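You operate a simulated robot arm through the tools that you are given. There is no shell and no other tool. Be economical: measure what you need, move in short steps, check, and stop when the job is done.

Carry out the task below with a simulated two-armed robot. There is one attempt and no reset: what you move stays moved.

## Task
Take the cap off the brown tube and lay it down on the back table top. Then take the orange lidded jar and put it on top of the orange mould. Then take the red ball from the green basket and leave it on the screen of the light pad. Then open the upper drawer of the chest. Do these in the order given.

Only the result counts: the job must be done as asked and must still hold three seconds after the hand-in. Knocking over, shifting, dropping, spilling or breaking anything else fails it. Lids that push on must go on centred and level and be pressed home; caps that screw on are set level and turned clockwise until they are tight.

## Robot
Two 7-joint arms with two-finger grippers on one trunk, on a base that drives. Base frame: it is fixed to the floor where the robot stands at the start and does not move with it; the origin is under the middle of the robot, x ahead of it, y to its left, z up. Lengths are in mm, angles in degrees, forces in N, time in s.
The left shoulder is at the start at [77, 216, 1294], the right one opposite. With the tool pointing down near the work surface each hand reaches from about 140 to 820 mm from the robot's upright axis, wherever it stands, measured 20 degrees to its own side. Places, roughly: brown tube (6x6x26 cm) [600, -200, 900]; orange lidded jar (5x5x4 cm) [-1400, 1300, 800]; orange mould (5x5x3 cm) [-1700, 1000, 800]; red ball (8x8x6 cm) [1500, -5600, 800]; screen of the light pad (28x23 cm) [800, -5960, 780]; upper drawer of the chest [-100, -6000, 800]. Payload 3.43 kg a hand.
The tool frame of a hand sits at the grasp point between the pads (the TCP): z along the fingers, y along the line on which they close. The tips reach 20 mm beyond it. Largest opening 124 mm; the body of the gripper starts 93 mm behind the TCP.
Orientation is that of the tool frame in the base frame, as [roll, pitch, yaw] about the fixed x, y, z axes, in that order (R = Rz(yaw) Ry(pitch) Rx(roll)). With the fingers straight down and closing along the base's y, the tool's x points along the base's -x, its y along +y and its z along -z.

## Interface
- The arms move only by the tool apply_moves. It takes "left_steps", "right_steps" or both (then of equal length, played together; a hand with none holds still); each is one flat list of numbers, 7 for each row, row after row: the shift along the tool's x, y, z in units of 40 mm (1.0 is 40 mm), then the turn, a rotation vector about the tool's x, y, z in units of 4 degrees (1.0 is 4 degrees), then the opening, from 0 (shut) to 1 (fully open). In form: [x, y, z, ax, ay, az, gripper, x, y, z, ax, ay, az, gripper, ...]. A call has 1 to 10 rows; each row shifts and turns the commanded pose from where the row before left it, along the tool's axes as they then stand. A call with a number of a shift or a turn outside -1 to 1 is refused whole. Each row takes 0.2 s and may step no farther than 50 mm and 8.6 degrees from the row before; otherwise, or with a gripper value out of range, the whole call is refused. A pose out of reach is approached as far as the arm can. The call stops where the force on the tool passes 40 N (or 10 N more than at its start, if that is more) or the arm is blocked; 0.2 s more then pass. Each finger travels about 72 mm/s and halts on what it meets, pressing with about 24 N; the grip force reading is that of the motor and also rises with nothing between the fingers. The clock runs only during rows and for 0.2 s after the last one: add rows that do not move to give the fingers time. The reply holds the time, the measured pose of the TCP, the force on the tool along the base axes, the opening and the grip force, in the units named above and with some noise, with the torque about the TCP (base axes, N m) and any sound that the robot's microphone picked up, and new pictures: "views" is both (left out), scene, wrist or none (wrist: the cameras of the hands that moved).
- Cameras (640 x 400 px; columns grow to the right, rows downward): "scene" is now at [191.9, -15.6, 1441.9]; the picture's right is [-0.18, -0.98, 0.00], its down [-0.76, 0.14, -0.63] and it looks along [0.62, -0.12, -0.78] (base axes); focal length 280 px, centre (320, 200). "left" rides on the left gripper at [82, -14, -140] in its tool frame; the picture's right is [0.17, 0.99, 0.00], its down [-0.83, 0.14, -0.54] and it looks along [-0.53, 0.09, 0.84] (tool axes); focal length 243 px, centre (320, 200). "right" rides on the right gripper at [82, 14, -140] in its tool frame; the picture's right is [-0.17, 0.99, 0.00], its down [-0.83, -0.14, -0.54] and it looks along [-0.53, -0.09, 0.84] (tool axes); focal length 243 px, centre (320, 200). There is no depth. A picture from a camera that has moved, and an enlarged one, comes with that camera's place and axes in the base frame and with its lens.
- move_column(by): slides the trunk up (or, below 0, down) by that many mm; the arms and the scene camera ride with it, the base frame stays. It gives what a move gives, with no picture.
- base_move(legs): drives the robot by 1 to 6 legs, each [ahead, left, turn to the left] in mm, mm and degrees, along the robot's own axes; the way and the turn of a leg run together, so that a leg with both is an arc; at most 1500 mm and 180 degrees a leg. The arms and the cameras ride along, it lands a little off, and it stops where it bumps. It gives what a move gives, and a new picture of the scene camera.
- aim_head(pan, tilt): turns the head with the scene camera to pan (to the left, within 80 degrees either way) and tilt (down, from -29 to 69), counted from straight ahead of the robot. It gives what a move gives, and a new picture of the scene camera.
- close_up(camera, box): a new picture of the part [left, top, right, bottom] of that camera's present view, enlarged. It takes no simulated time.
- sign_off(): hands the job in; it is judged then, once.

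Work in short steps. Places have to be worked out from the pictures, the camera data and where the tool is seen: move nearer, look again, correct. Check each grasp and each placing, and mend what went wrong. You have 165 turns and 260 pictures in all, those below and enlarged ones among them. Open the grippers and draw the arms clear of the work before you hand the job in, unless the task says otherwise; then end with one line.

The tools are called after ">>>" as a command line: name --argument value ..., lists and objects as JSON in quotes. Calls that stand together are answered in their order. apply_moves: Moves the arms, as the interface text tells. Its arguments: {"type":"object","properties":{"left_steps":{"type":"array","items":{"type":"number"}},"right_steps":{"type":"array","items":{"type":"number"}},"views":{"type":"string","enum":["both","scene","wrist","none"]}},"required":[]} The other tools are called the same way: move_column (by) slides the trunk up or down; base_move (legs) drives the base; aim_head (pan, tilt) turns the head that bears the scene camera; close_up (camera, box) takes an enlarged picture of a part of a camera's view; sign_off () hands the job in.

At the start:

```text
clock: 0.0
left_position: [575.3, 135.5, 1181.6]
left_ee_rot: [180.0, 0.0, 180.0]
left_contact_force: [-0.5, 0.7, 1.2]
left_torque: [-0.01, -0.01, 0.04]
left_width: 124.0
left_gripper_force: 0.2
right_position: [475.2, -328.9, 1179.5]
right_ee_rot: [180.0, 0.0, -180.0]
right_contact_force: [1.4, -0.3, 0.7]
right_torque: [0.0, 0.0, -0.01]
right_width: 124.0
right_gripper_force: 0.1
trunk travel left (down, up): [-450.0, 141.0]
robot x, y, heading: [0.6, 3.1, 0.1]
head pan, tilt: [-10.6, 50.8]
```

scene: 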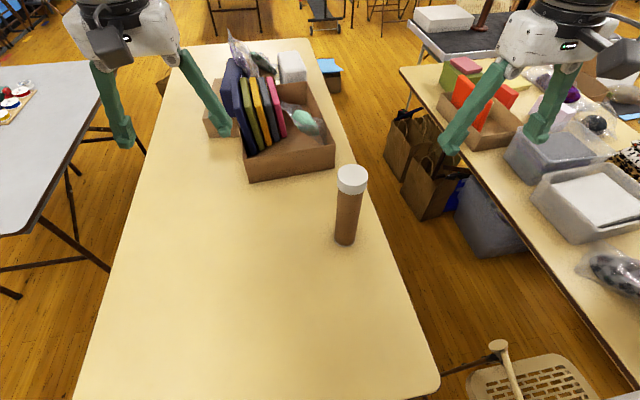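
right: 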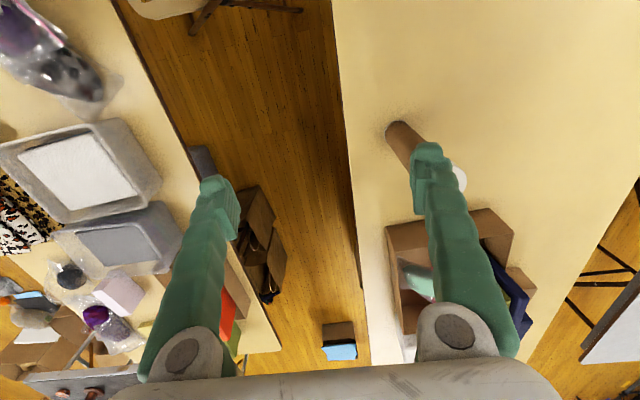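
left: 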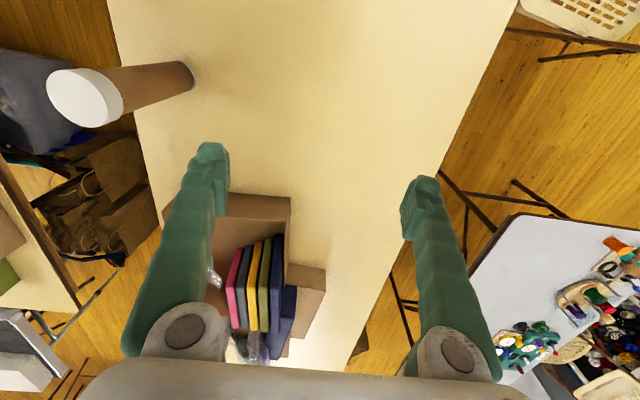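

The tube stands on the table ahead, near [570, -158], with its white cap at about z 1030. I'll look around first to find out which table is the "back table".

>>> aim_head --pan 0 --tilt 15

>>> aim_head --pan 75 --tilt 20

>>> aim_head --pan -75 --tilt 20

```text
clock: 1.0
left_position: [575.6, 134.6, 1181.9]
left_ee_rot: [-180.0, -0.1, 179.9]
left_contact_force: [-0.2, -0.2, -0.3]
left_torque: [0.0, -0.02, 0.0]
left_width: 124.1
left_gripper_force: 0.1
right_position: [476.2, -330.1, 1179.0]
right_ee_rot: [180.0, 0.0, -180.0]
right_contact_force: [-1.4, 0.8, -0.6]
right_torque: [0.0, -0.03, 0.0]
right_width: 124.3
right_gripper_force: 0.1
trunk travel left (down, up): [-450.0, 141.0]
robot x, y, heading: [0.7, 1.2, -0.1]
head pan, tilt: [0.0, 15.0]
camera scene: at [210.4, -1.5, 1496.7], right [0.0, -1.0, 0.0], down [-0.26, 0.0, -0.97], along [0.97, 0.0, -0.26], focal length 280 px, centre (320, 200)
```

scene: 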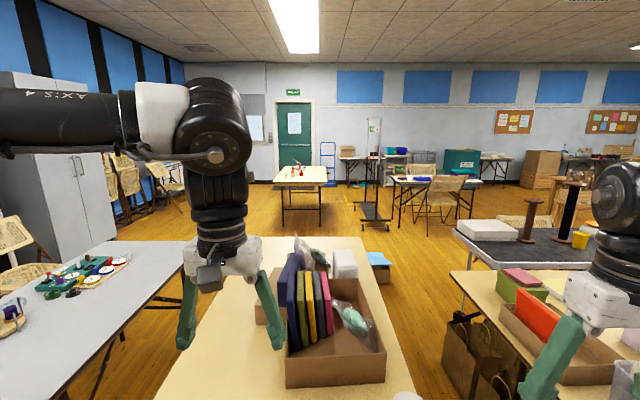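

```text
clock: 2.5
left_position: [574.5, 134.6, 1181.6]
left_ee_rot: [-180.0, 0.0, -180.0]
left_contact_force: [0.4, -1.2, -0.4]
left_torque: [0.01, 0.01, -0.03]
left_width: 123.9
left_gripper_force: 0.1
right_position: [475.2, -329.5, 1178.8]
right_ee_rot: [-180.0, -0.1, -179.9]
right_contact_force: [0.5, 0.1, -0.3]
right_torque: [-0.01, -0.02, -0.02]
right_width: 124.1
right_gripper_force: 0.0
trunk travel left (down, up): [-450.0, 141.0]
robot x, y, heading: [-0.0, -3.9, -0.0]
head pan, tilt: [75.0, 20.0]
camera scene: at [141.2, 88.4, 1488.6], right [0.97, -0.26, 0.0], down [-0.09, -0.33, -0.94], along [0.24, 0.91, -0.34], focal length 280 px, centre (320, 200)
```

scene: 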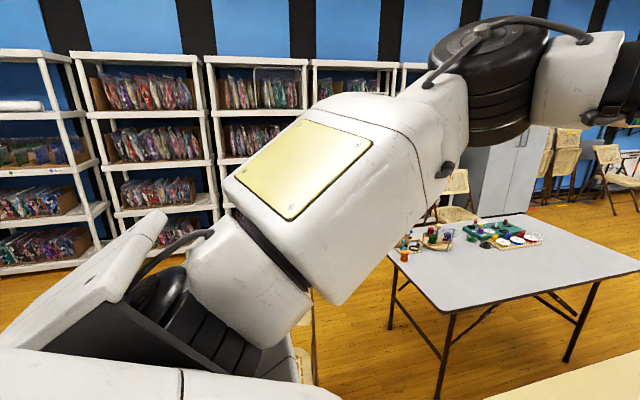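

```text
clock: 4.8
left_position: [575.4, 136.1, 1182.0]
left_ee_rot: [180.0, 0.0, -180.0]
left_contact_force: [0.3, -0.2, 0.0]
left_torque: [0.01, 0.02, -0.02]
left_width: 124.1
left_gripper_force: 0.1
right_position: [475.4, -331.0, 1179.5]
right_ee_rot: [179.9, 0.1, 180.0]
right_contact_force: [0.6, -0.1, 0.1]
right_torque: [0.02, 0.0, 0.01]
right_width: 123.7
right_gripper_force: 0.0
trunk travel left (down, up): [-450.0, 141.0]
robot x, y, heading: [1.2, -0.7, 0.1]
head pan, tilt: [-75.0, 20.0]
camera scene: at [141.2, -91.4, 1488.6], right [-0.97, -0.26, 0.0], down [-0.09, 0.33, -0.94], along [0.24, -0.91, -0.34], focal length 280 px, centre (320, 200)
```

scene: 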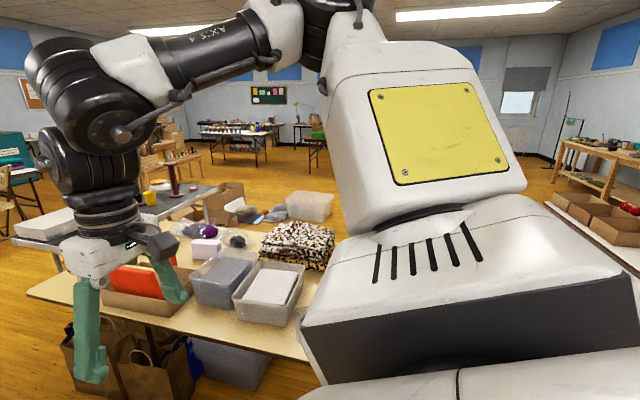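

Many tables in view; the tube's own table is the likely candidate, but I'll check behind as well before placing. First a close look at the tube and its cap.

>>> aim_head --pan -15 --tilt 45

>>> close_up --camera "scene" --box '[260, 100, 420, 260]'

```text
clock: 6.1
left_position: [575.0, 135.7, 1180.9]
left_ee_rot: [180.0, 0.0, 179.9]
left_contact_force: [-1.1, -0.1, -0.2]
left_torque: [-0.01, -0.02, 0.02]
left_width: 123.9
left_gripper_force: 0.0
right_position: [475.1, -329.1, 1179.9]
right_ee_rot: [-180.0, 0.0, -180.0]
right_contact_force: [0.9, 0.0, 0.3]
right_torque: [0.01, 0.01, -0.01]
right_width: 124.3
right_gripper_force: 0.1
trunk travel left (down, up): [-450.0, 141.0]
robot x, y, heading: [-1.1, -1.2, -0.1]
head pan, tilt: [-15.0, 45.0]
camera scene: at [195.5, -22.6, 1450.0], right [-0.26, -0.97, 0.0], down [-0.68, 0.18, -0.71], along [0.68, -0.18, -0.71], focal length 280 px, centre (320, 200)
```

scene: 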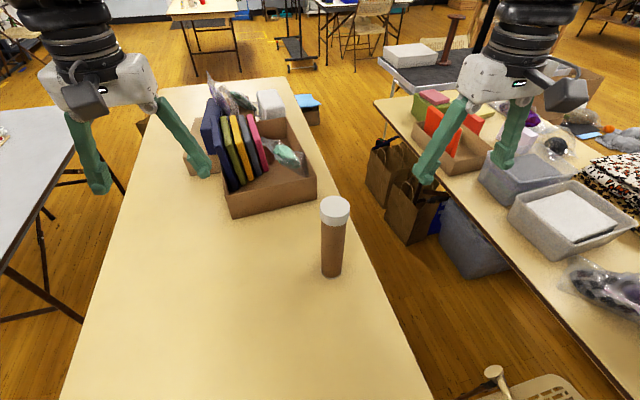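

```text
2.50 times, centred on (340, 180) of scene
camera zoom: at [195.5, -22.6, 1450.0], right [-0.26, -0.97, 0.0], down [-0.68, 0.18, -0.71], along [0.68, -0.18, -0.71], focal length 700 px, centre (270, 250)
```

zoom: 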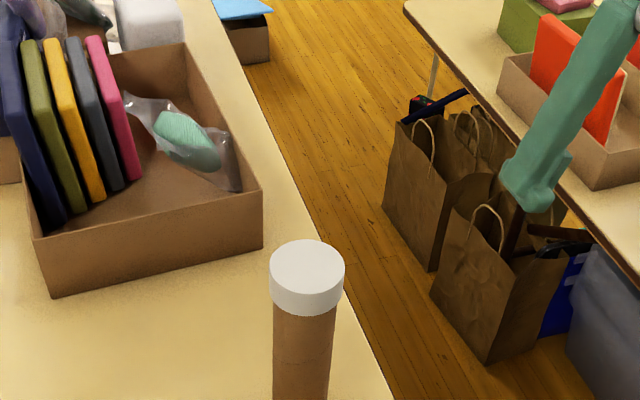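

The tube axis is at about [572, -156], its cap top at z≈1030 and the cap about 60 mm wide. The left hand will hold the tube body horizontally while the right takes the cap from above, so I start swinging the left hand to horizontal and bring the right hand over the cap.

>>> apply_moves --left_steps '[0, 0, 0, 0.328, -0.984, 0.328, 1, 0, 0, 0, 0.328, -0.984, 0.328, 1, 0, 0, 0, 0.328, -0.984, 0.328, 1, 0, 0, 0, 0.328, -0.984, 0.328, 1, 0, 0, 0, 0.328, -0.984, 0.328, 1, 0, 0, 0, 0.328, -0.984, 0.328, 1, 0, 0, 0, 0.328, -0.984, 0.328, 1, 0, 0, 0, 0.328, -0.984, 0.328, 1]' --right_steps '[-0.3, 0.54, 0, 0, 0, 0, 1, -0.3, 0.54, 0, 0, 0, 0, 1, -0.3, 0.54, 0, 0, 0, 0, 1, -0.3, 0.54, 0, 0, 0, 0, 1, -0.3, 0.54, 0, 0, 0, 0, 1, -0.3, 0.54, 0, 0, 0, 0, 1, -0.3, 0.54, 0, 0, 0, 0, 1, -0.3, 0.54, 0, 0, 0, 0, 1]' --views "none"

>>> apply_moves --left_steps '[0, 0, 0, 0.328, -0.984, 0.328, 1, 0, 0, 0, 0.328, -0.984, 0.328, 1, 0, 0, 0, 0.328, -0.984, 0.328, 1, 0, 0, 0, 0.328, -0.984, 0.328, 1, 0, 0, 0, 0.328, -0.984, 0.328, 1, 0, 0, 0, 0.328, -0.984, 0.328, 1, 0, 0, 0, 0.328, -0.984, 0.328, 1]' --views "none"

>>> apply_moves --left_steps '[0, 0, 0, 0.328, -0.984, 0.328, 1, 0, 0, 0, 0.328, -0.984, 0.328, 1, 0, 0, 0, 0.328, -0.984, 0.328, 1, 0, 0, 0, 0.328, -0.984, 0.328, 1, 0, 0, 0, 0.328, -0.984, 0.328, 1, 0, 0, 0, 0.328, -0.984, 0.328, 1, 0, 0, 0, 0.328, -0.984, 0.328, 1]' --right_steps '[0, 0, 0, 0, 0, 0, 1, 0, 0, 0, 0, 0, 0, 1, 0, 0, 0, 0, 0, 0, 1, 0, 0, 0, 0, 0, 0, 1, 0, 0, 0, 0, 0, 0, 1, 0, 0, 0, 0, 0, 0, 1, 0, 0, 0, 0, 0, 0, 1]' --views "both"

```text
clock: 7.9
left_position: [575.7, 136.2, 1182.1]
left_ee_rot: [-171.6, 32.3, 171.6]
left_contact_force: [0.3, 1.4, -0.5]
left_torque: [0.01, -0.03, 0.03]
left_width: 124.3
left_gripper_force: 0.0
right_position: [515.8, -241.9, 1163.5]
right_ee_rot: [179.8, 0.1, 180.0]
right_contact_force: [-0.3, 0.8, 0.2]
right_torque: [-0.03, 0.0, 0.0]
right_width: 124.1
right_gripper_force: 0.1
right hand out of reach, approached as far as the arm can: row 4, 5, 6, 7, 8
trunk travel left (down, up): [-450.0, 141.0]
robot x, y, heading: [-2.0, -0.3, -0.2]
head pan, tilt: [-15.0, 45.0]
```

```text
clock: 9.5
left_position: [576.9, 137.2, 1181.2]
left_ee_rot: [-166.3, 61.0, 166.2]
left_contact_force: [0.2, 0.4, 0.1]
left_torque: [-0.05, 0.07, -0.02]
left_width: 124.1
left_gripper_force: 0.1
right_position: [517.5, -240.4, 1164.4]
right_ee_rot: [179.8, 0.1, -179.9]
right_contact_force: [-0.9, 0.7, 0.1]
right_torque: [-0.02, 0.0, 0.01]
right_width: 124.1
right_gripper_force: 0.1
trunk travel left (down, up): [-450.0, 141.0]
robot x, y, heading: [-0.1, 0.3, -0.0]
head pan, tilt: [-15.0, 45.0]
```

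```text
clock: 11.1
left_position: [577.2, 135.1, 1182.0]
left_ee_rot: [15.5, 89.9, -21.0]
left_contact_force: [0.4, 0.6, 0.4]
left_torque: [0.01, 0.0, -0.01]
left_width: 124.0
left_gripper_force: 0.0
right_position: [518.2, -241.6, 1163.9]
right_ee_rot: [179.8, 0.1, -180.0]
right_contact_force: [0.6, 1.0, 0.6]
right_torque: [-0.02, -0.03, 0.03]
right_width: 124.1
right_gripper_force: 0.1
trunk travel left (down, up): [-450.0, 141.0]
robot x, y, heading: [-2.2, -0.8, 0.1]
head pan, tilt: [-15.0, 45.0]
camera scene: at [195.3, -22.4, 1450.0], right [-0.26, -0.97, 0.0], down [-0.68, 0.18, -0.71], along [0.68, -0.18, -0.71], focal length 280 px, centre (320, 200)
camera right: at [435.6, -227.5, 1304.3], right [0.17, 0.99, 0.0], down [0.83, -0.14, 0.54], along [0.53, -0.09, -0.84], focal length 243 px, centre (320, 200)
camera left: at [454.6, 208.2, 1099.2], right [0.59, 0.79, -0.17], down [-0.35, 0.44, 0.83], along [0.73, -0.43, 0.53], focal length 243 px, centre (320, 200)
```

scene: 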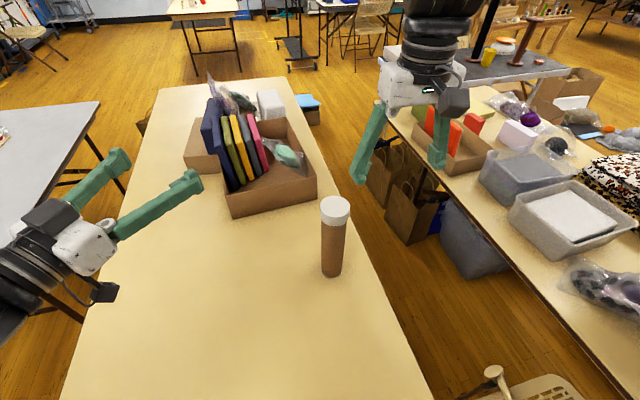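
right: 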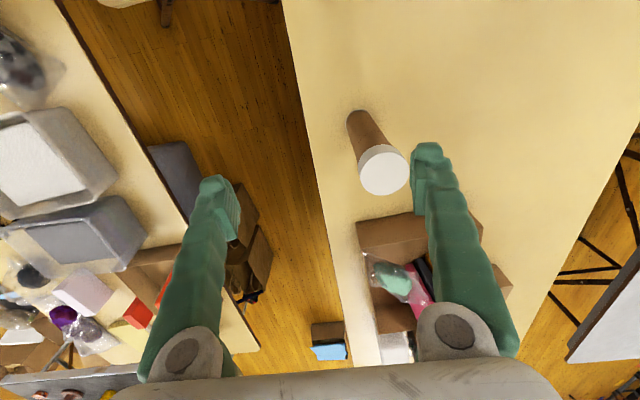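
left: 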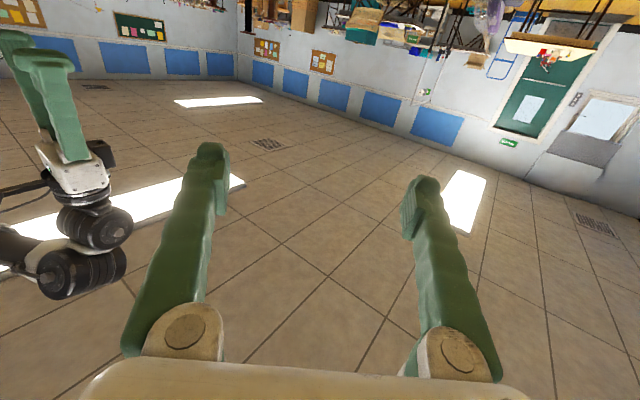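

The right hand ran out of reach that high. Raising the trunk gives it more reach above the cap.

>>> move_column --by 130

>>> apply_moves --right_steps '[0, 0, 1, 0, 0, 0, 1, 0, 0, 1, 0, 0, 0, 1, 0, 0, 1, 0, 0, 0, 1]' --views "none"

```text
clock: 12.7
left_position: [575.2, 136.7, 1309.6]
left_ee_rot: [179.0, 89.9, 142.2]
left_contact_force: [-1.0, 0.3, -0.5]
left_torque: [-0.04, -0.03, 0.02]
left_width: 123.8
left_gripper_force: 0.1
right_position: [476.2, -242.4, 1441.9]
right_ee_rot: [179.7, 17.2, 179.9]
right_contact_force: [0.6, 1.2, -0.5]
right_torque: [0.0, 0.01, 0.02]
right_width: 123.8
right_gripper_force: 0.0
trunk travel left (down, up): [-580.0, 11.0]
robot x, y, heading: [0.6, 0.5, 0.0]
head pan, tilt: [-15.0, 45.0]
```

```text
clock: 13.5
left_position: [576.5, 136.5, 1309.9]
left_ee_rot: [-169.7, 90.0, 153.5]
left_contact_force: [-0.4, 0.6, 0.2]
left_torque: [-0.02, 0.02, 0.02]
left_width: 124.1
left_gripper_force: 0.1
right_position: [512.9, -240.2, 1325.5]
right_ee_rot: [179.7, 17.4, -180.0]
right_contact_force: [0.3, 0.0, -0.3]
right_torque: [-0.05, 0.01, -0.02]
right_width: 124.0
right_gripper_force: 0.1
trunk travel left (down, up): [-580.0, 11.0]
robot x, y, heading: [1.3, 1.6, -0.1]
head pan, tilt: [-15.0, 45.0]
```

The right hand now has a 17° pitch; I level it out and lower it a little.

>>> apply_moves --right_steps '[0, 0, 0.3, 0, 0.87, 0, 1, 0, 0, 0.5, 0, 0.87, 0, 1, 0, 0, 0.8, 0, 0.87, 0, 1, 0, 0, 0.8, 0, 0.87, 0, 1, 0, 0, 0.8, 0, 0.87, 0, 1]' --views "none"

```text
clock: 14.7
left_position: [576.3, 135.8, 1310.4]
left_ee_rot: [-73.7, 90.0, -110.5]
left_contact_force: [-0.2, -0.4, 0.4]
left_torque: [0.0, -0.01, 0.0]
left_width: 124.0
left_gripper_force: 0.1
right_position: [521.4, -265.0, 1208.0]
right_ee_rot: [179.5, 0.2, -180.0]
right_contact_force: [0.3, -0.2, -0.6]
right_torque: [0.0, 0.0, 0.02]
right_width: 123.8
right_gripper_force: 0.1
right hand out of reach, approached as far as the arm can: row 3, 4, 5
trunk travel left (down, up): [-580.0, 11.0]
robot x, y, heading: [-2.2, 1.0, 0.0]
head pan, tilt: [-15.0, 45.0]
```

Still limited at that height; continuing lower and toward the cap in small steps.

>>> apply_moves --right_steps '[0, 0, 0.9, 0, 0, 0, 1, 0, 0, 0.9, 0, 0, 0, 1, 0, 0.5, 0.6, 0, 0, 0, 1, 0, 0.5, 0, 0, 0, 0, 1, 0, 0.5, 0, 0, 0, 0, 1]' --views "none"

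```text
clock: 15.9
left_position: [574.9, 136.1, 1311.6]
left_ee_rot: [40.6, 89.9, 3.8]
left_contact_force: [0.3, 0.6, 0.3]
left_torque: [-0.01, -0.03, -0.03]
left_width: 123.9
left_gripper_force: 0.1
right_position: [493.4, -244.1, 1126.6]
right_ee_rot: [179.5, 0.2, -180.0]
right_contact_force: [1.1, 0.5, 0.7]
right_torque: [-0.01, -0.02, -0.01]
right_width: 123.9
right_gripper_force: 0.1
right hand out of reach, approached as far as the arm can: row 3, 4, 5
trunk travel left (down, up): [-580.0, 11.0]
robot x, y, heading: [-1.4, -2.9, -0.1]
head pan, tilt: [-15.0, 45.0]
```

The reach limit seems tied to the inward side. I try moving forward with some yaw, since the cap is round and yaw is free.

>>> apply_moves --right_steps '[-0.6, 0, 0, 0, 0, 1, 1, -0.6, 0, 0, 0, 0, 1, 1, -0.6, 0, 0, 0, 0, 1, 1, 0, 0, 0, 0, 0, 1, 1, 0, 0, 0, 0, 0, 1, 1, 0, 0, 0, 0, 0, 1, 1]' --views "none"

```text
clock: 17.3
left_position: [576.2, 135.9, 1311.6]
left_ee_rot: [45.5, 89.9, 8.7]
left_contact_force: [-1.0, 0.4, 0.0]
left_torque: [0.0, 0.03, -0.02]
left_width: 124.4
left_gripper_force: 0.0
right_position: [539.3, -281.4, 1133.2]
right_ee_rot: [179.7, -0.2, 156.0]
right_contact_force: [-0.1, -0.9, 0.7]
right_torque: [0.01, 0.02, -0.03]
right_width: 124.1
right_gripper_force: 0.2
right hand out of reach, approached as far as the arm can: row 1, 2, 3
trunk travel left (down, up): [-580.0, 11.0]
robot x, y, heading: [-1.0, -1.2, -0.1]
head pan, tilt: [-15.0, 45.0]
```

Now test moving toward the cap with this yaw.

>>> apply_moves --right_steps '[0.1, 0.5, 0, 0, 0, 0, 1, 0.1, 0.5, 0, 0, 0, 0, 1, 0.1, 0.5, 0, 0, 0, 0, 1]' --views "scene"

```text
clock: 18.1
left_position: [574.9, 135.5, 1311.9]
left_ee_rot: [44.2, 90.0, 7.5]
left_contact_force: [-1.2, -0.4, 0.0]
left_torque: [-0.02, -0.02, -0.01]
left_width: 123.9
left_gripper_force: 0.0
right_position: [533.7, -275.4, 1142.5]
right_ee_rot: [179.6, -0.1, 156.3]
right_contact_force: [-0.4, 0.8, 0.1]
right_torque: [0.0, 0.0, 0.02]
right_width: 124.1
right_gripper_force: 0.2
right hand out of reach, approached as far as the arm can: row 1, 2, 3
trunk travel left (down, up): [-580.0, 11.0]
robot x, y, heading: [2.2, -0.4, 0.2]
head pan, tilt: [-15.0, 45.0]
camera scene: at [98.7, -22.6, 1599.5], right [-0.26, -0.97, 0.0], down [-0.68, 0.18, -0.71], along [0.68, -0.18, -0.71], focal length 280 px, centre (320, 200)
```

scene: 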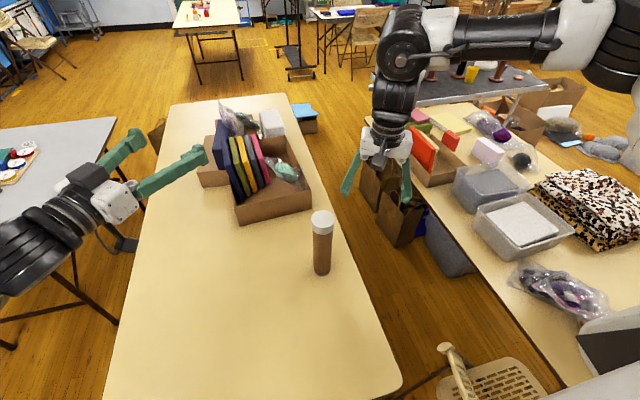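

Raising the trunk also pulled the shoulders back. A downward tool needs the wrist below the shoulder, so I drop to z≈1075 (tips still above the cap) and approach from the side.

>>> apply_moves --right_steps '[0, 0, 0.85, 0, 0, 0, 1, 0, 0, 0.85, 0, 0, 0, 1, 0.1, 0.5, 0, 0, 0, 0, 1, 0.1, 0.5, 0, 0, 0, 0, 1]' --views "none"

```text
clock: 19.1
left_position: [575.6, 135.6, 1312.0]
left_ee_rot: [39.2, 89.9, 2.4]
left_contact_force: [0.5, -0.3, 0.6]
left_torque: [0.05, -0.03, -0.02]
left_width: 123.6
left_gripper_force: 0.1
right_position: [534.6, -289.1, 1094.9]
right_ee_rot: [179.4, 0.0, 156.1]
right_contact_force: [-0.1, -0.1, -0.1]
right_torque: [-0.02, -0.02, -0.01]
right_width: 123.9
right_gripper_force: 0.1
right hand out of reach, approached as far as the arm can: row 1, 2, 3, 4
trunk travel left (down, up): [-580.0, 11.0]
robot x, y, heading: [-3.2, -1.0, 0.0]
head pan, tilt: [-15.0, 45.0]
```

Positive yaw made it worse; I turn the hand the other way, as a right arm swinging inward would naturally do.

>>> apply_moves --right_steps '[0, 0, 0, 0, 0, -1, 1, 0, 0, 0, 0, 0, -1, 1, 0, 0, 0, 0, 0, -1, 1, 0, 0, 0, 0, 0, -1, 1, 0, 0, 0, 0, 0, -1, 1, 0, 0, 0, 0, 0, -1, 1, 0, 0, 0, 0, 0, -1, 1, 0, 0, 0, 0, 0, -1, 1, 0, 0, 0, 0, 0, -1, 1, 0, 0, 0, 0, 0, -1, 1]' --views "none"

>>> apply_moves --right_steps '[0.2, 0.45, 0, 0, 0, -0.5, 1, 0.2, 0.45, 0, 0, 0, -0.5, 1, 0.2, 0.45, 0, 0, 0, -0.5, 1, 0.2, 0.45, 0, 0, 0, -0.5, 1]' --views "none"

```text
clock: 21.3
left_position: [575.8, 134.8, 1311.1]
left_ee_rot: [42.2, 89.9, 5.4]
left_contact_force: [-0.9, -0.2, 0.1]
left_torque: [-0.01, 0.01, 0.0]
left_width: 124.2
left_gripper_force: 0.1
right_position: [533.5, -289.3, 1097.4]
right_ee_rot: [179.7, 0.1, -163.9]
right_contact_force: [0.8, -0.8, -0.4]
right_torque: [0.01, 0.0, 0.01]
right_width: 123.8
right_gripper_force: 0.0
trunk travel left (down, up): [-580.0, 11.0]
robot x, y, heading: [-2.4, 3.8, -0.1]
head pan, tilt: [-15.0, 45.0]
```

```text
clock: 22.3
left_position: [574.6, 136.0, 1312.8]
left_ee_rot: [33.1, 89.8, -3.8]
left_contact_force: [0.7, -0.5, -0.2]
left_torque: [0.0, 0.01, -0.01]
left_width: 124.3
left_gripper_force: 0.1
right_position: [472.0, -241.2, 1097.9]
right_ee_rot: [179.6, 0.3, -155.9]
right_contact_force: [0.5, 0.1, 0.0]
right_torque: [-0.02, -0.02, -0.01]
right_width: 124.3
right_gripper_force: 0.1
right hand out of reach, approached as far as the arm can: row 2, 3
trunk travel left (down, up): [-580.0, 11.0]
robot x, y, heading: [-0.7, -1.2, -0.0]
head pan, tilt: [-15.0, 45.0]
```

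The limit behaves like an inward-azimuth limit for a downward tool. So I'll turn the base right ~15° so the tube is dead ahead, and use both hands angled inward. First I pull the right hand back outward, lower the trunk and turn.

>>> apply_moves --right_steps '[0, -0.8, -0.8, 0, 0, 0.5, 1, 0, -0.8, -0.8, 0, 0, 1, 1, 0, -0.8, -0.8, 0, 0, 1, 1, 0, -0.2, 0, 0, 0, 1, 1, 0, 0, 0, 0, 0, 1, 1, 0, 0, 0, 0, 0, 1, 1, 0, 0, 0, 0, 0, 0.5, 1]' --views "none"

>>> move_column --by -60

>>> base_move --legs '[[0, 0, -15.3]]'

```text
clock: 23.9
left_position: [575.0, 135.3, 1311.2]
left_ee_rot: [44.0, 89.9, 7.1]
left_contact_force: [-0.1, -0.5, 1.0]
left_torque: [-0.03, 0.03, -0.01]
left_width: 124.0
left_gripper_force: 0.1
right_position: [513.8, -336.0, 1195.3]
right_ee_rot: [179.8, 0.0, -180.0]
right_contact_force: [-0.7, 0.2, 0.3]
right_torque: [-0.02, 0.0, -0.02]
right_width: 124.1
right_gripper_force: 0.1
trunk travel left (down, up): [-580.0, 11.0]
robot x, y, heading: [-0.7, -0.3, -0.1]
head pan, tilt: [-15.0, 45.0]
```

```text
clock: 24.9
left_position: [573.9, 134.9, 1252.8]
left_ee_rot: [32.5, 89.9, -4.2]
left_contact_force: [0.0, 0.0, 0.5]
left_torque: [-0.01, 0.03, 0.01]
left_width: 124.1
left_gripper_force: 0.1
right_position: [511.6, -337.8, 1136.7]
right_ee_rot: [179.7, 0.1, -180.0]
right_contact_force: [0.8, 0.1, 0.2]
right_torque: [0.0, -0.05, -0.03]
right_width: 123.8
right_gripper_force: 0.0
trunk travel left (down, up): [-520.0, 71.0]
robot x, y, heading: [-0.5, -1.9, 0.2]
head pan, tilt: [-15.0, 45.0]
```

```text
clock: 26.4
left_position: [591.5, -17.8, 1252.4]
left_ee_rot: [33.7, 89.9, -18.1]
left_contact_force: [-0.6, 0.1, 0.8]
left_torque: [0.02, 0.0, 0.01]
left_width: 124.0
left_gripper_force: 0.0
right_position: [406.6, -456.6, 1135.1]
right_ee_rot: [179.7, 0.0, 165.1]
right_contact_force: [0.4, 0.0, -0.3]
right_torque: [0.01, -0.01, 0.01]
right_width: 124.0
right_gripper_force: 0.1
trunk travel left (down, up): [-520.0, 71.0]
robot x, y, heading: [-4.1, 1.1, -14.9]
head pan, tilt: [-15.0, 45.0]
camera scene: at [148.5, -63.0, 1531.7], right [-0.5, -0.87, 0.0], down [-0.61, 0.35, -0.71], along [0.61, -0.35, -0.71], focal length 280 px, centre (320, 200)
```

scene: 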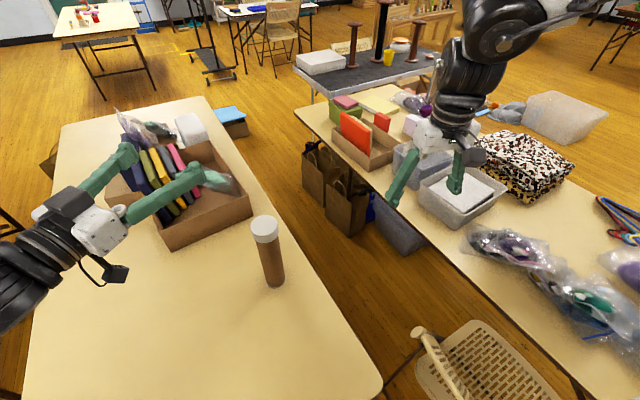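

Tube is now straight ahead of the robot. I move the left hand back and down to a stand-off beside the tube, while the right hand yaws inward.

>>> apply_moves --left_steps '[0, -0.83, -0.54, 0, 0, 0, 1, 0, -0.83, -0.54, 0, 0, 0, 1, 0, -0.83, -0.54, 0, 0, 0, 1, 0.96, 0, 0, 0, 0, 0, 1, 0.96, 0, 0, 0, 0, 0, 1, 0.96, 0, 0, 0, 0, 0, 1, 0.96, 0, 0, 0, 0, 0, 1, 0.96, 0, 0, 0, 0, 0, 1, 0.96, 0, 0, 0, 0, 0, 1, 0, 0, 0, 0, 0, 0, 1]' --right_steps '[0, 0, 0, 0, 0, -0.972, 1, 0, 0, 0, 0, 0, -0.972, 1, 0, 0, 0, 0, 0, -0.972, 1, 0, 0, 0, 0, 0, -0.972, 1, 0, 0, 0, 0, 0, -0.972, 1, 0, 0, 0, 0, 0, -0.972, 1, 0, 0, 0, 0, 0, -0.972, 1, 0, 0, 0, 0, 0, -0.972, 1, 0, 0, 0, 0, 0, -0.972, 1, 0, 0, 0, 0, 0, 0, 1]' --views "none"

>>> apply_moves --left_steps '[0.9, 0, 0, 0, 0, 0, 1, 0.9, 0, 0, 0, 0, 0, 1, 0.9, 0, 0, 0, 0, 0, 1, 0, 0, 0, 0, 0, 0, 1, 0, 0, 0, 0, 0, 0, 1, 0, 0, 0, 0, 0, 0, 1, 0, 0, 0, 0, 0, 0, 1]' --right_steps '[0, 0, 0, 0, -0.96, 0, 1, 0, 0, 0, 0, -0.96, 0, 1, 0, 0, 0, 0, -0.96, 0, 1, 0, 0, 0, 0, -0.96, 0, 1, 0, 0, 0, 0, -0.96, 0, 1, 0, 0, 0, 0, -0.96, 0, 1, 0, 0, 0, 0, -0.96, 0, 1]' --views "both"

```text
clock: 28.6
left_position: [505.8, -43.3, 1000.0]
left_ee_rot: [-140.1, 90.0, 168.0]
left_contact_force: [0.5, -0.1, 0.8]
left_torque: [-0.01, -0.03, -0.01]
left_width: 123.8
left_gripper_force: 0.1
left hand out of reach, approached as far as the arm can: row 2, 3
right_position: [406.9, -457.5, 1134.9]
right_ee_rot: [179.8, 0.2, -159.8]
right_contact_force: [-0.6, 0.1, 0.0]
right_torque: [0.02, 0.02, 0.01]
right_width: 123.9
right_gripper_force: 0.2
trunk travel left (down, up): [-520.0, 71.0]
robot x, y, heading: [0.4, -2.5, -14.8]
head pan, tilt: [-15.0, 45.0]
```

```text
clock: 30.2
left_position: [505.4, -42.8, 893.5]
left_ee_rot: [63.2, 89.9, 11.5]
left_contact_force: [-1.0, -0.3, -0.1]
left_torque: [0.03, -0.02, -0.02]
left_width: 124.0
left_gripper_force: 0.1
right_position: [406.6, -459.4, 1135.3]
right_ee_rot: [179.8, 27.2, -160.0]
right_contact_force: [-0.3, 0.5, -0.3]
right_torque: [0.01, 0.01, 0.01]
right_width: 123.8
right_gripper_force: 0.1
trunk travel left (down, up): [-520.0, 71.0]
robot x, y, heading: [-0.1, -1.1, -15.1]
head pan, tilt: [-15.0, 45.0]
camera scene: at [147.4, -64.1, 1531.8], right [-0.5, -0.87, 0.0], down [-0.61, 0.35, -0.71], along [0.61, -0.35, -0.71], focal length 280 px, centre (320, 200)
camera right: at [273.7, -493.5, 1222.9], right [-0.2, 0.98, 0.08], down [0.51, 0.04, 0.86], along [0.84, 0.21, -0.51], focal length 243 px, centre (320, 200)
camera left: at [407.2, 58.1, 811.0], right [0.78, 0.61, -0.16], down [-0.23, 0.51, 0.83], along [0.59, -0.61, 0.53], focal length 243 px, centre (320, 200)
```

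scene: 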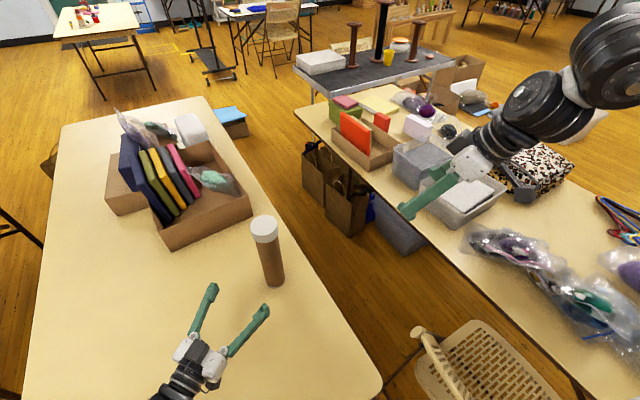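
right: 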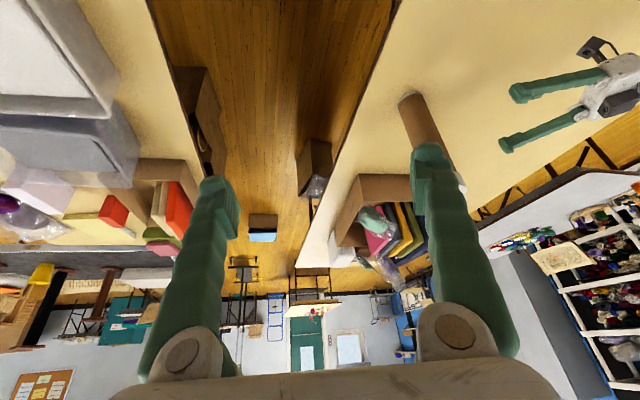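
left: 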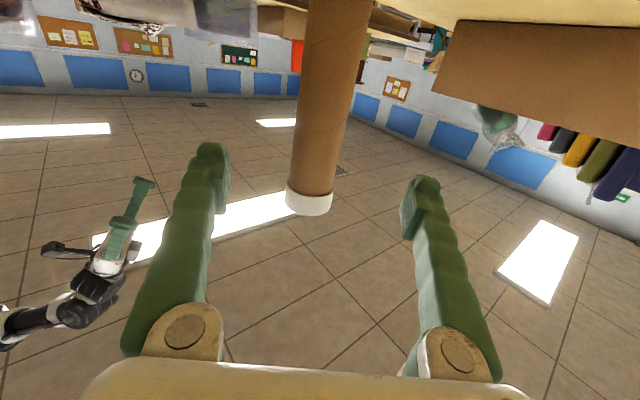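

The left camera shows the tube exactly on the hand's midline, about 130 mm ahead (tube ≈ [583, -148]). I advance 100 mm with the left hand while the right finishes its tilt.

>>> apply_moves --left_steps '[0, 0, 0.5, 0, 0, 0, 1, 0, 0, 0.5, 0, 0, 0, 1, 0, 0, 0.5, 0, 0, 0, 1, 0, 0, 0.5, 0, 0, 0, 1, 0, 0, 0.5, 0, 0, 0, 1, 0, 0, 0, 0, 0, 0, 1]' --right_steps '[0, 0, 0, 0, -0.96, 0, 1, 0, 0, 0, 0, -0.96, 0, 1, 0, 0, 0, 0, -0.96, 0, 1, 0, 0, 0, 0, -0.96, 0, 1, 0, 0, 0, 0, -0.96, 0, 1, 0, 0, 0, 0, -0.96, 0, 1]' --views "both"

```text
clock: 31.6
left_position: [566.7, -122.9, 895.2]
left_ee_rot: [40.0, 89.9, -11.9]
left_contact_force: [0.0, 0.0, -0.2]
left_torque: [0.01, 0.02, 0.03]
left_width: 124.0
left_gripper_force: 0.0
right_position: [405.4, -457.7, 1134.6]
right_ee_rot: [179.8, 50.2, -160.1]
right_contact_force: [-1.0, 0.2, -0.1]
right_torque: [0.01, -0.02, -0.03]
right_width: 124.3
right_gripper_force: 0.3
trunk travel left (down, up): [-520.0, 71.0]
robot x, y, heading: [-3.5, 1.7, -15.1]
head pan, tilt: [-15.0, 45.0]
camera scene: at [147.4, -63.3, 1531.8], right [-0.5, -0.87, 0.0], down [-0.61, 0.35, -0.71], along [0.61, -0.35, -0.71], focal length 280 px, centre (320, 200)
camera right: at [251.8, -500.1, 1162.3], right [-0.24, 0.96, 0.13], down [0.16, -0.09, 0.98], along [0.96, 0.26, -0.13], focal length 243 px, centre (320, 200)
camera left: at [468.6, -22.0, 811.6], right [0.78, 0.61, -0.16], down [-0.23, 0.51, 0.83], along [0.59, -0.61, 0.53], focal length 243 px, centre (320, 200)
```

scene: 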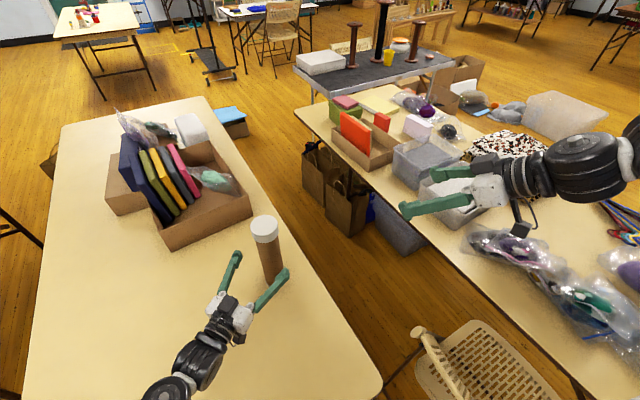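
right: 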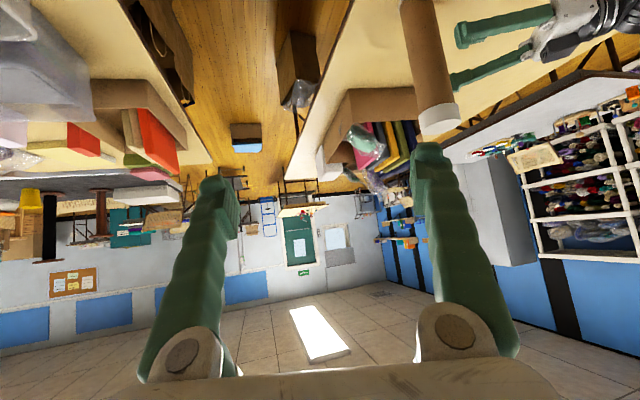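
left: 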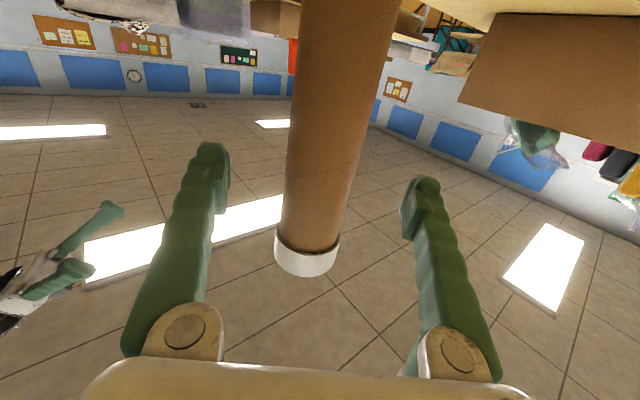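

About 28 mm remain to centre the tube; I advance and close the left fingers on the tube body.

>>> apply_moves --left_steps '[0, 0, 0.35, 0, 0, 0, 1, 0, 0, 0.35, 0, 0, 0, 1, 0, 0, 0, 0, 0, 0, 0.6, 0, 0, 0, 0, 0, 0, 0.53, 0, 0, 0, 0, 0, 0, 0.5, 0, 0, 0, 0, 0, 0, 0.5]' --views "both"

```text
clock: 33.0
left_position: [586.1, -146.3, 893.9]
left_ee_rot: [34.7, 89.9, -17.0]
left_contact_force: [1.0, -0.7, -0.7]
left_torque: [0.01, -0.02, 0.02]
left_width: 61.9
left_gripper_force: 0.1
right_position: [408.1, -458.8, 1134.8]
right_ee_rot: [179.7, 50.1, -160.1]
right_contact_force: [-0.7, 0.1, -0.9]
right_torque: [-0.01, -0.01, 0.05]
right_width: 123.9
right_gripper_force: 0.1
trunk travel left (down, up): [-520.0, 71.0]
robot x, y, heading: [-2.5, 5.7, -15.0]
head pan, tilt: [-15.0, 45.0]
camera scene: at [148.4, -63.1, 1531.7], right [-0.5, -0.87, 0.0], down [-0.61, 0.35, -0.71], along [0.61, -0.35, -0.71], focal length 280 px, centre (320, 200)
camera left: at [487.5, -45.2, 810.4], right [0.78, 0.61, -0.17], down [-0.22, 0.51, 0.83], along [0.59, -0.61, 0.53], focal length 243 px, centre (320, 200)
```

scene: 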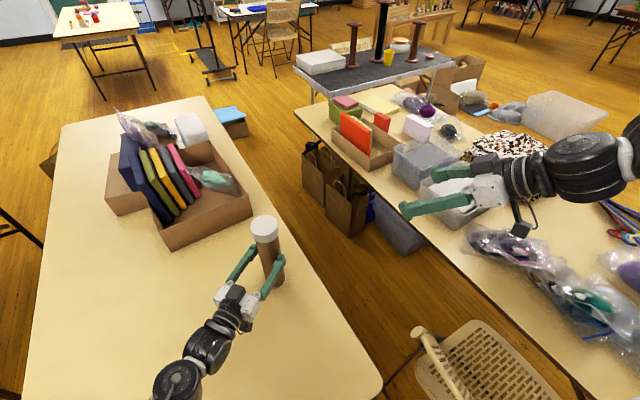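
left: 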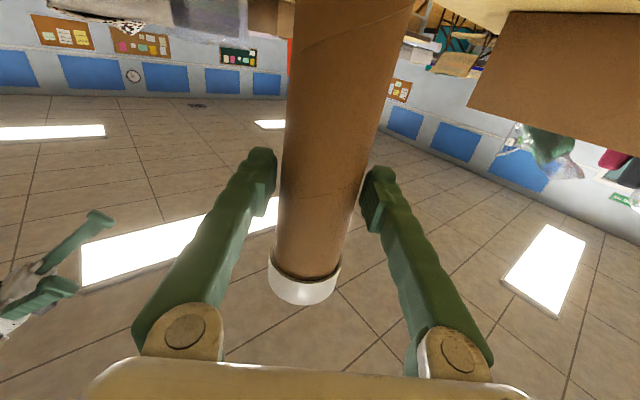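

The tube sits centred between the left fingers. I close the grip gently and bring the right hand to a stand-off in front of the cap.

>>> apply_moves --left_steps '[0, 0, 0, 0, 0, 0, 0.46, 0, 0, 0, 0, 0, 0, 0.43, 0, 0, 0, 0, 0, 0, 0.38, 0, 0, 0, 0, 0, 0, 0.3, 0, 0, 0, 0, 0, 0, 0.2, 0, 0, 0, 0, 0, 0, 0.2]' --right_steps '[-0.354, 0.97, 0.6, 0, 0, 0, 1, -0.354, 0.97, 0.6, 0, 0, 0, 1, -0.354, 0.97, 0.6, 0, 0, 0, 1, -0.354, 0.97, 0.6, 0, 0, 0, 1, -0.354, 0.97, 0.6, 0, 0, 0, 1, -0.354, 0.97, 0.6, 0, 0, 0, 1]' --views "both"

```text
clock: 34.5
left_position: [586.6, -148.4, 892.8]
left_ee_rot: [34.6, 89.9, -17.3]
left_contact_force: [1.0, 0.9, 3.9]
left_torque: [-0.17, -0.16, 0.0]
left_width: 53.8
left_gripper_force: 24.2
right_position: [476.5, -192.0, 1103.8]
right_ee_rot: [180.0, 49.3, -160.0]
right_contact_force: [1.0, 3.4, 3.9]
right_torque: [-0.36, 0.43, -0.23]
right_width: 124.0
right_gripper_force: 0.0
right hand out of reach, approached as far as the arm can: row 6
trunk travel left (down, up): [-520.0, 71.0]
robot x, y, heading: [0.8, -1.5, -14.8]
head pan, tilt: [-15.0, 45.0]
camera scene: at [149.0, -65.0, 1531.3], right [-0.5, -0.87, 0.0], down [-0.61, 0.35, -0.71], along [0.61, -0.35, -0.71], focal length 280 px, centre (320, 200)
camera right: at [321.9, -233.9, 1134.0], right [-0.24, 0.96, 0.13], down [0.17, -0.09, 0.98], along [0.96, 0.25, -0.14], focal length 243 px, centre (320, 200)
camera left: at [488.1, -46.3, 810.4], right [0.77, 0.61, -0.16], down [-0.23, 0.51, 0.83], along [0.59, -0.61, 0.53], focal length 243 px, centre (320, 200)
```

scene: 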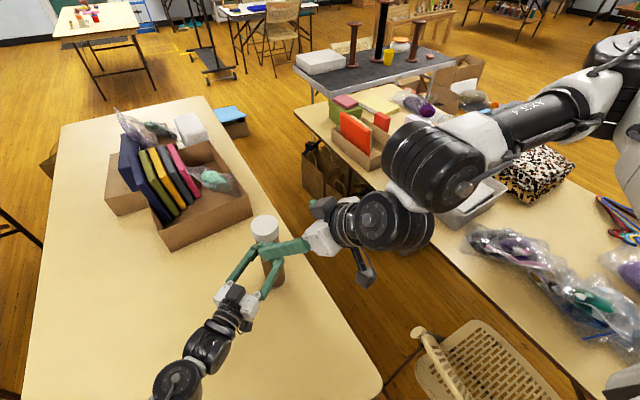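
right: 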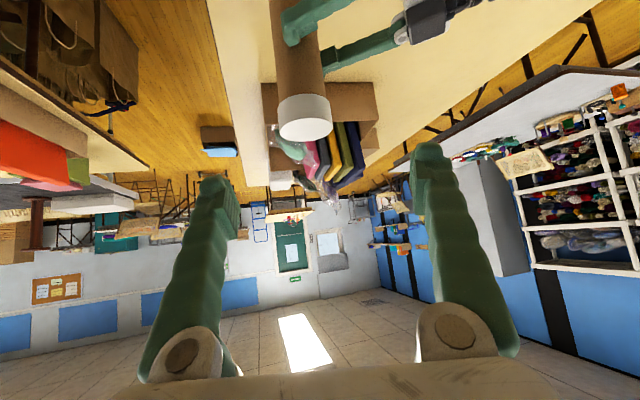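
left: 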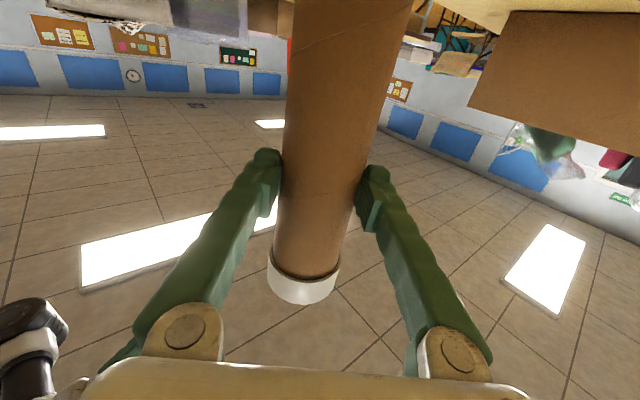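

Left holds the tube firmly (54 mm, 24 N). The right camera puts the cap lower than assumed (centre z≈992, table ≈745) and about 17 mm to the side; I correct and advance 80 mm.

>>> apply_moves --left_steps '[0, 0, 0, 0, 0, 0, 0.2, 0, 0, 0, 0, 0, 0, 0.2, 0, 0, 0, 0, 0, 0, 0.2, 0, 0, 0, 0, 0, 0, 0.2]' --right_steps '[0.1, -0.11, 0.5, 0, 0, 0, 1, 0.1, -0.11, 0.5, 0, 0, 0, 1, 0.1, -0.11, 0.5, 0, 0, 0, 1, 0.1, -0.11, 0.5, 0, 0, 0, 1]' --views "both"

>>> close_up --camera "scene" --box '[200, 180, 360, 320]'

```text
clock: 35.5
left_position: [585.8, -146.3, 892.5]
left_ee_rot: [42.9, 89.9, -8.9]
left_contact_force: [-0.4, -0.5, 1.6]
left_torque: [-0.1, -0.01, -0.02]
left_width: 53.5
left_gripper_force: 23.6
right_position: [509.7, -192.7, 1087.6]
right_ee_rot: [179.7, 50.2, -160.1]
right_contact_force: [0.1, 0.6, 1.1]
right_torque: [0.02, 0.0, -0.01]
right_width: 124.0
right_gripper_force: 0.2
right hand out of reach, approached as far as the arm can: row 2, 3, 4
trunk travel left (down, up): [-520.0, 71.0]
robot x, y, heading: [1.0, 1.4, -15.1]
head pan, tilt: [-15.0, 45.0]
camera scene: at [148.1, -63.2, 1531.8], right [-0.5, -0.87, 0.0], down [-0.61, 0.35, -0.71], along [0.61, -0.35, -0.71], focal length 280 px, centre (320, 200)
camera right: at [354.8, -234.5, 1115.7], right [-0.24, 0.96, 0.13], down [0.16, -0.09, 0.98], along [0.96, 0.26, -0.13], focal length 243 px, centre (320, 200)
camera left: at [487.4, -45.3, 810.5], right [0.78, 0.61, -0.16], down [-0.22, 0.51, 0.83], along [0.59, -0.61, 0.53], focal length 243 px, centre (320, 200)
```

scene: 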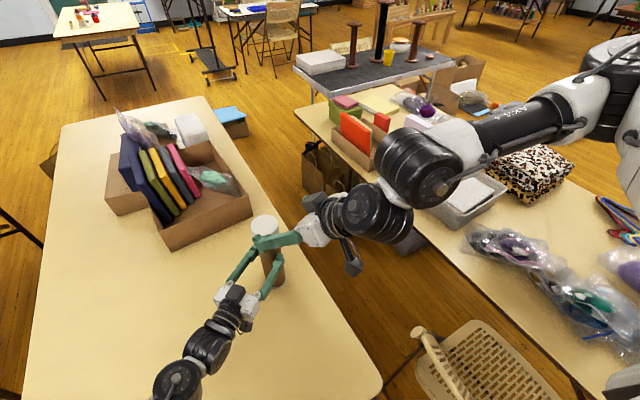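
right: 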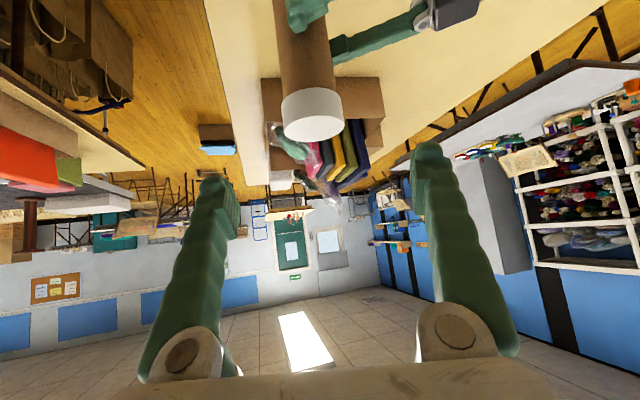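
left: 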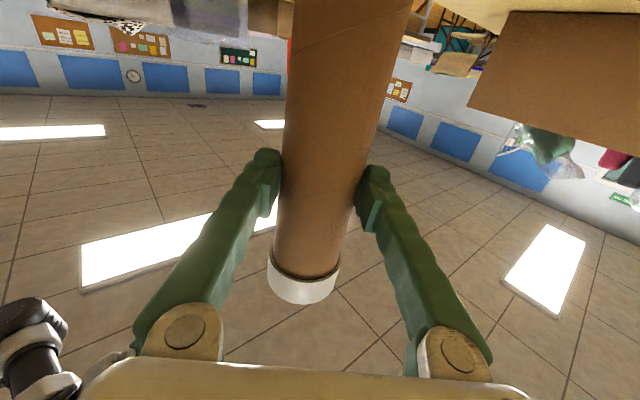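

```text
2.86 times, centred on (280, 250) of scene
camera zoom: at [148.1, -63.2, 1531.8], right [-0.5, -0.87, 0.0], down [-0.61, 0.35, -0.71], along [0.61, -0.35, -0.71], focal length 800 px, centre (434, 57)
```

zoom: 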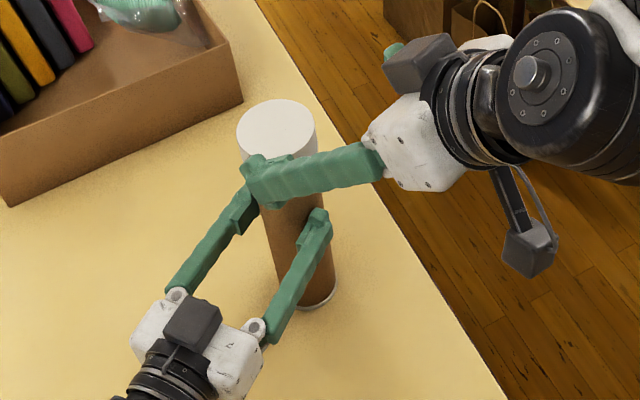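

The right hand hits its inward limit again. I turn it further inward (24° about the vertical), which keeps the wrist outboard.

>>> apply_moves --right_steps '[0, 0, -0.2, -0.766, 0, -0.643, 1, 0, 0, 0, -0.766, 0, -0.643, 1, 0, 0, 0, -0.766, 0, -0.643, 1, 0, 0, 0, -0.766, 0, -0.643, 1, 0, 0, 0, -0.766, 0, -0.643, 1, 0, 0, 0, -0.766, 0, -0.643, 1]' --views "none"

```text
clock: 36.9
left_position: [585.6, -147.1, 892.3]
left_ee_rot: [41.0, 89.9, -10.7]
left_contact_force: [-0.4, 0.8, 1.2]
left_torque: [-0.05, 0.0, -0.01]
left_width: 53.3
left_gripper_force: 23.7
right_position: [505.4, -193.2, 1093.8]
right_ee_rot: [179.8, 50.2, -136.0]
right_contact_force: [0.5, 1.0, 0.8]
right_torque: [0.01, -0.04, 0.0]
right_width: 124.1
right_gripper_force: 0.0
trunk travel left (down, up): [-520.0, 71.0]
robot x, y, heading: [-0.5, -2.3, -14.8]
head pan, tilt: [-15.0, 45.0]
```

>>> apply_moves --right_steps '[0.32, -0.41, 0.47, 0, 0, 0, 1, 0.32, -0.41, 0.47, 0, 0, 0, 1, 0, 0, 0, 0, 0, 0, 1]' --views "wrist"

```text
clock: 37.6
left_position: [585.7, -145.9, 892.8]
left_ee_rot: [56.2, 89.9, 4.4]
left_contact_force: [0.1, -0.5, 2.2]
left_torque: [-0.07, -0.09, -0.01]
left_width: 53.2
left_gripper_force: 24.0
right_position: [537.0, -207.3, 1049.2]
right_ee_rot: [179.8, 50.2, -136.1]
right_contact_force: [0.4, -1.1, 0.5]
right_torque: [-0.06, 0.01, 0.01]
right_width: 124.2
right_gripper_force: 0.1
trunk travel left (down, up): [-520.0, 71.0]
robot x, y, heading: [3.6, -0.5, -15.2]
head pan, tilt: [-15.0, 45.0]
camera right: at [413.1, -309.3, 1076.3], right [-0.61, 0.78, 0.13], down [0.18, -0.02, 0.98], along [0.77, 0.62, -0.13], focal length 243 px, centre (320, 200)
```

right: 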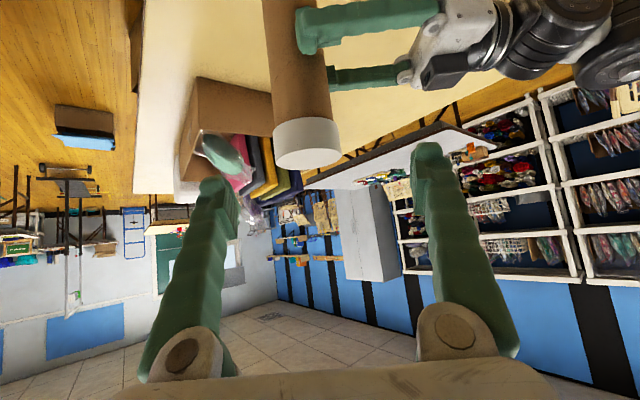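

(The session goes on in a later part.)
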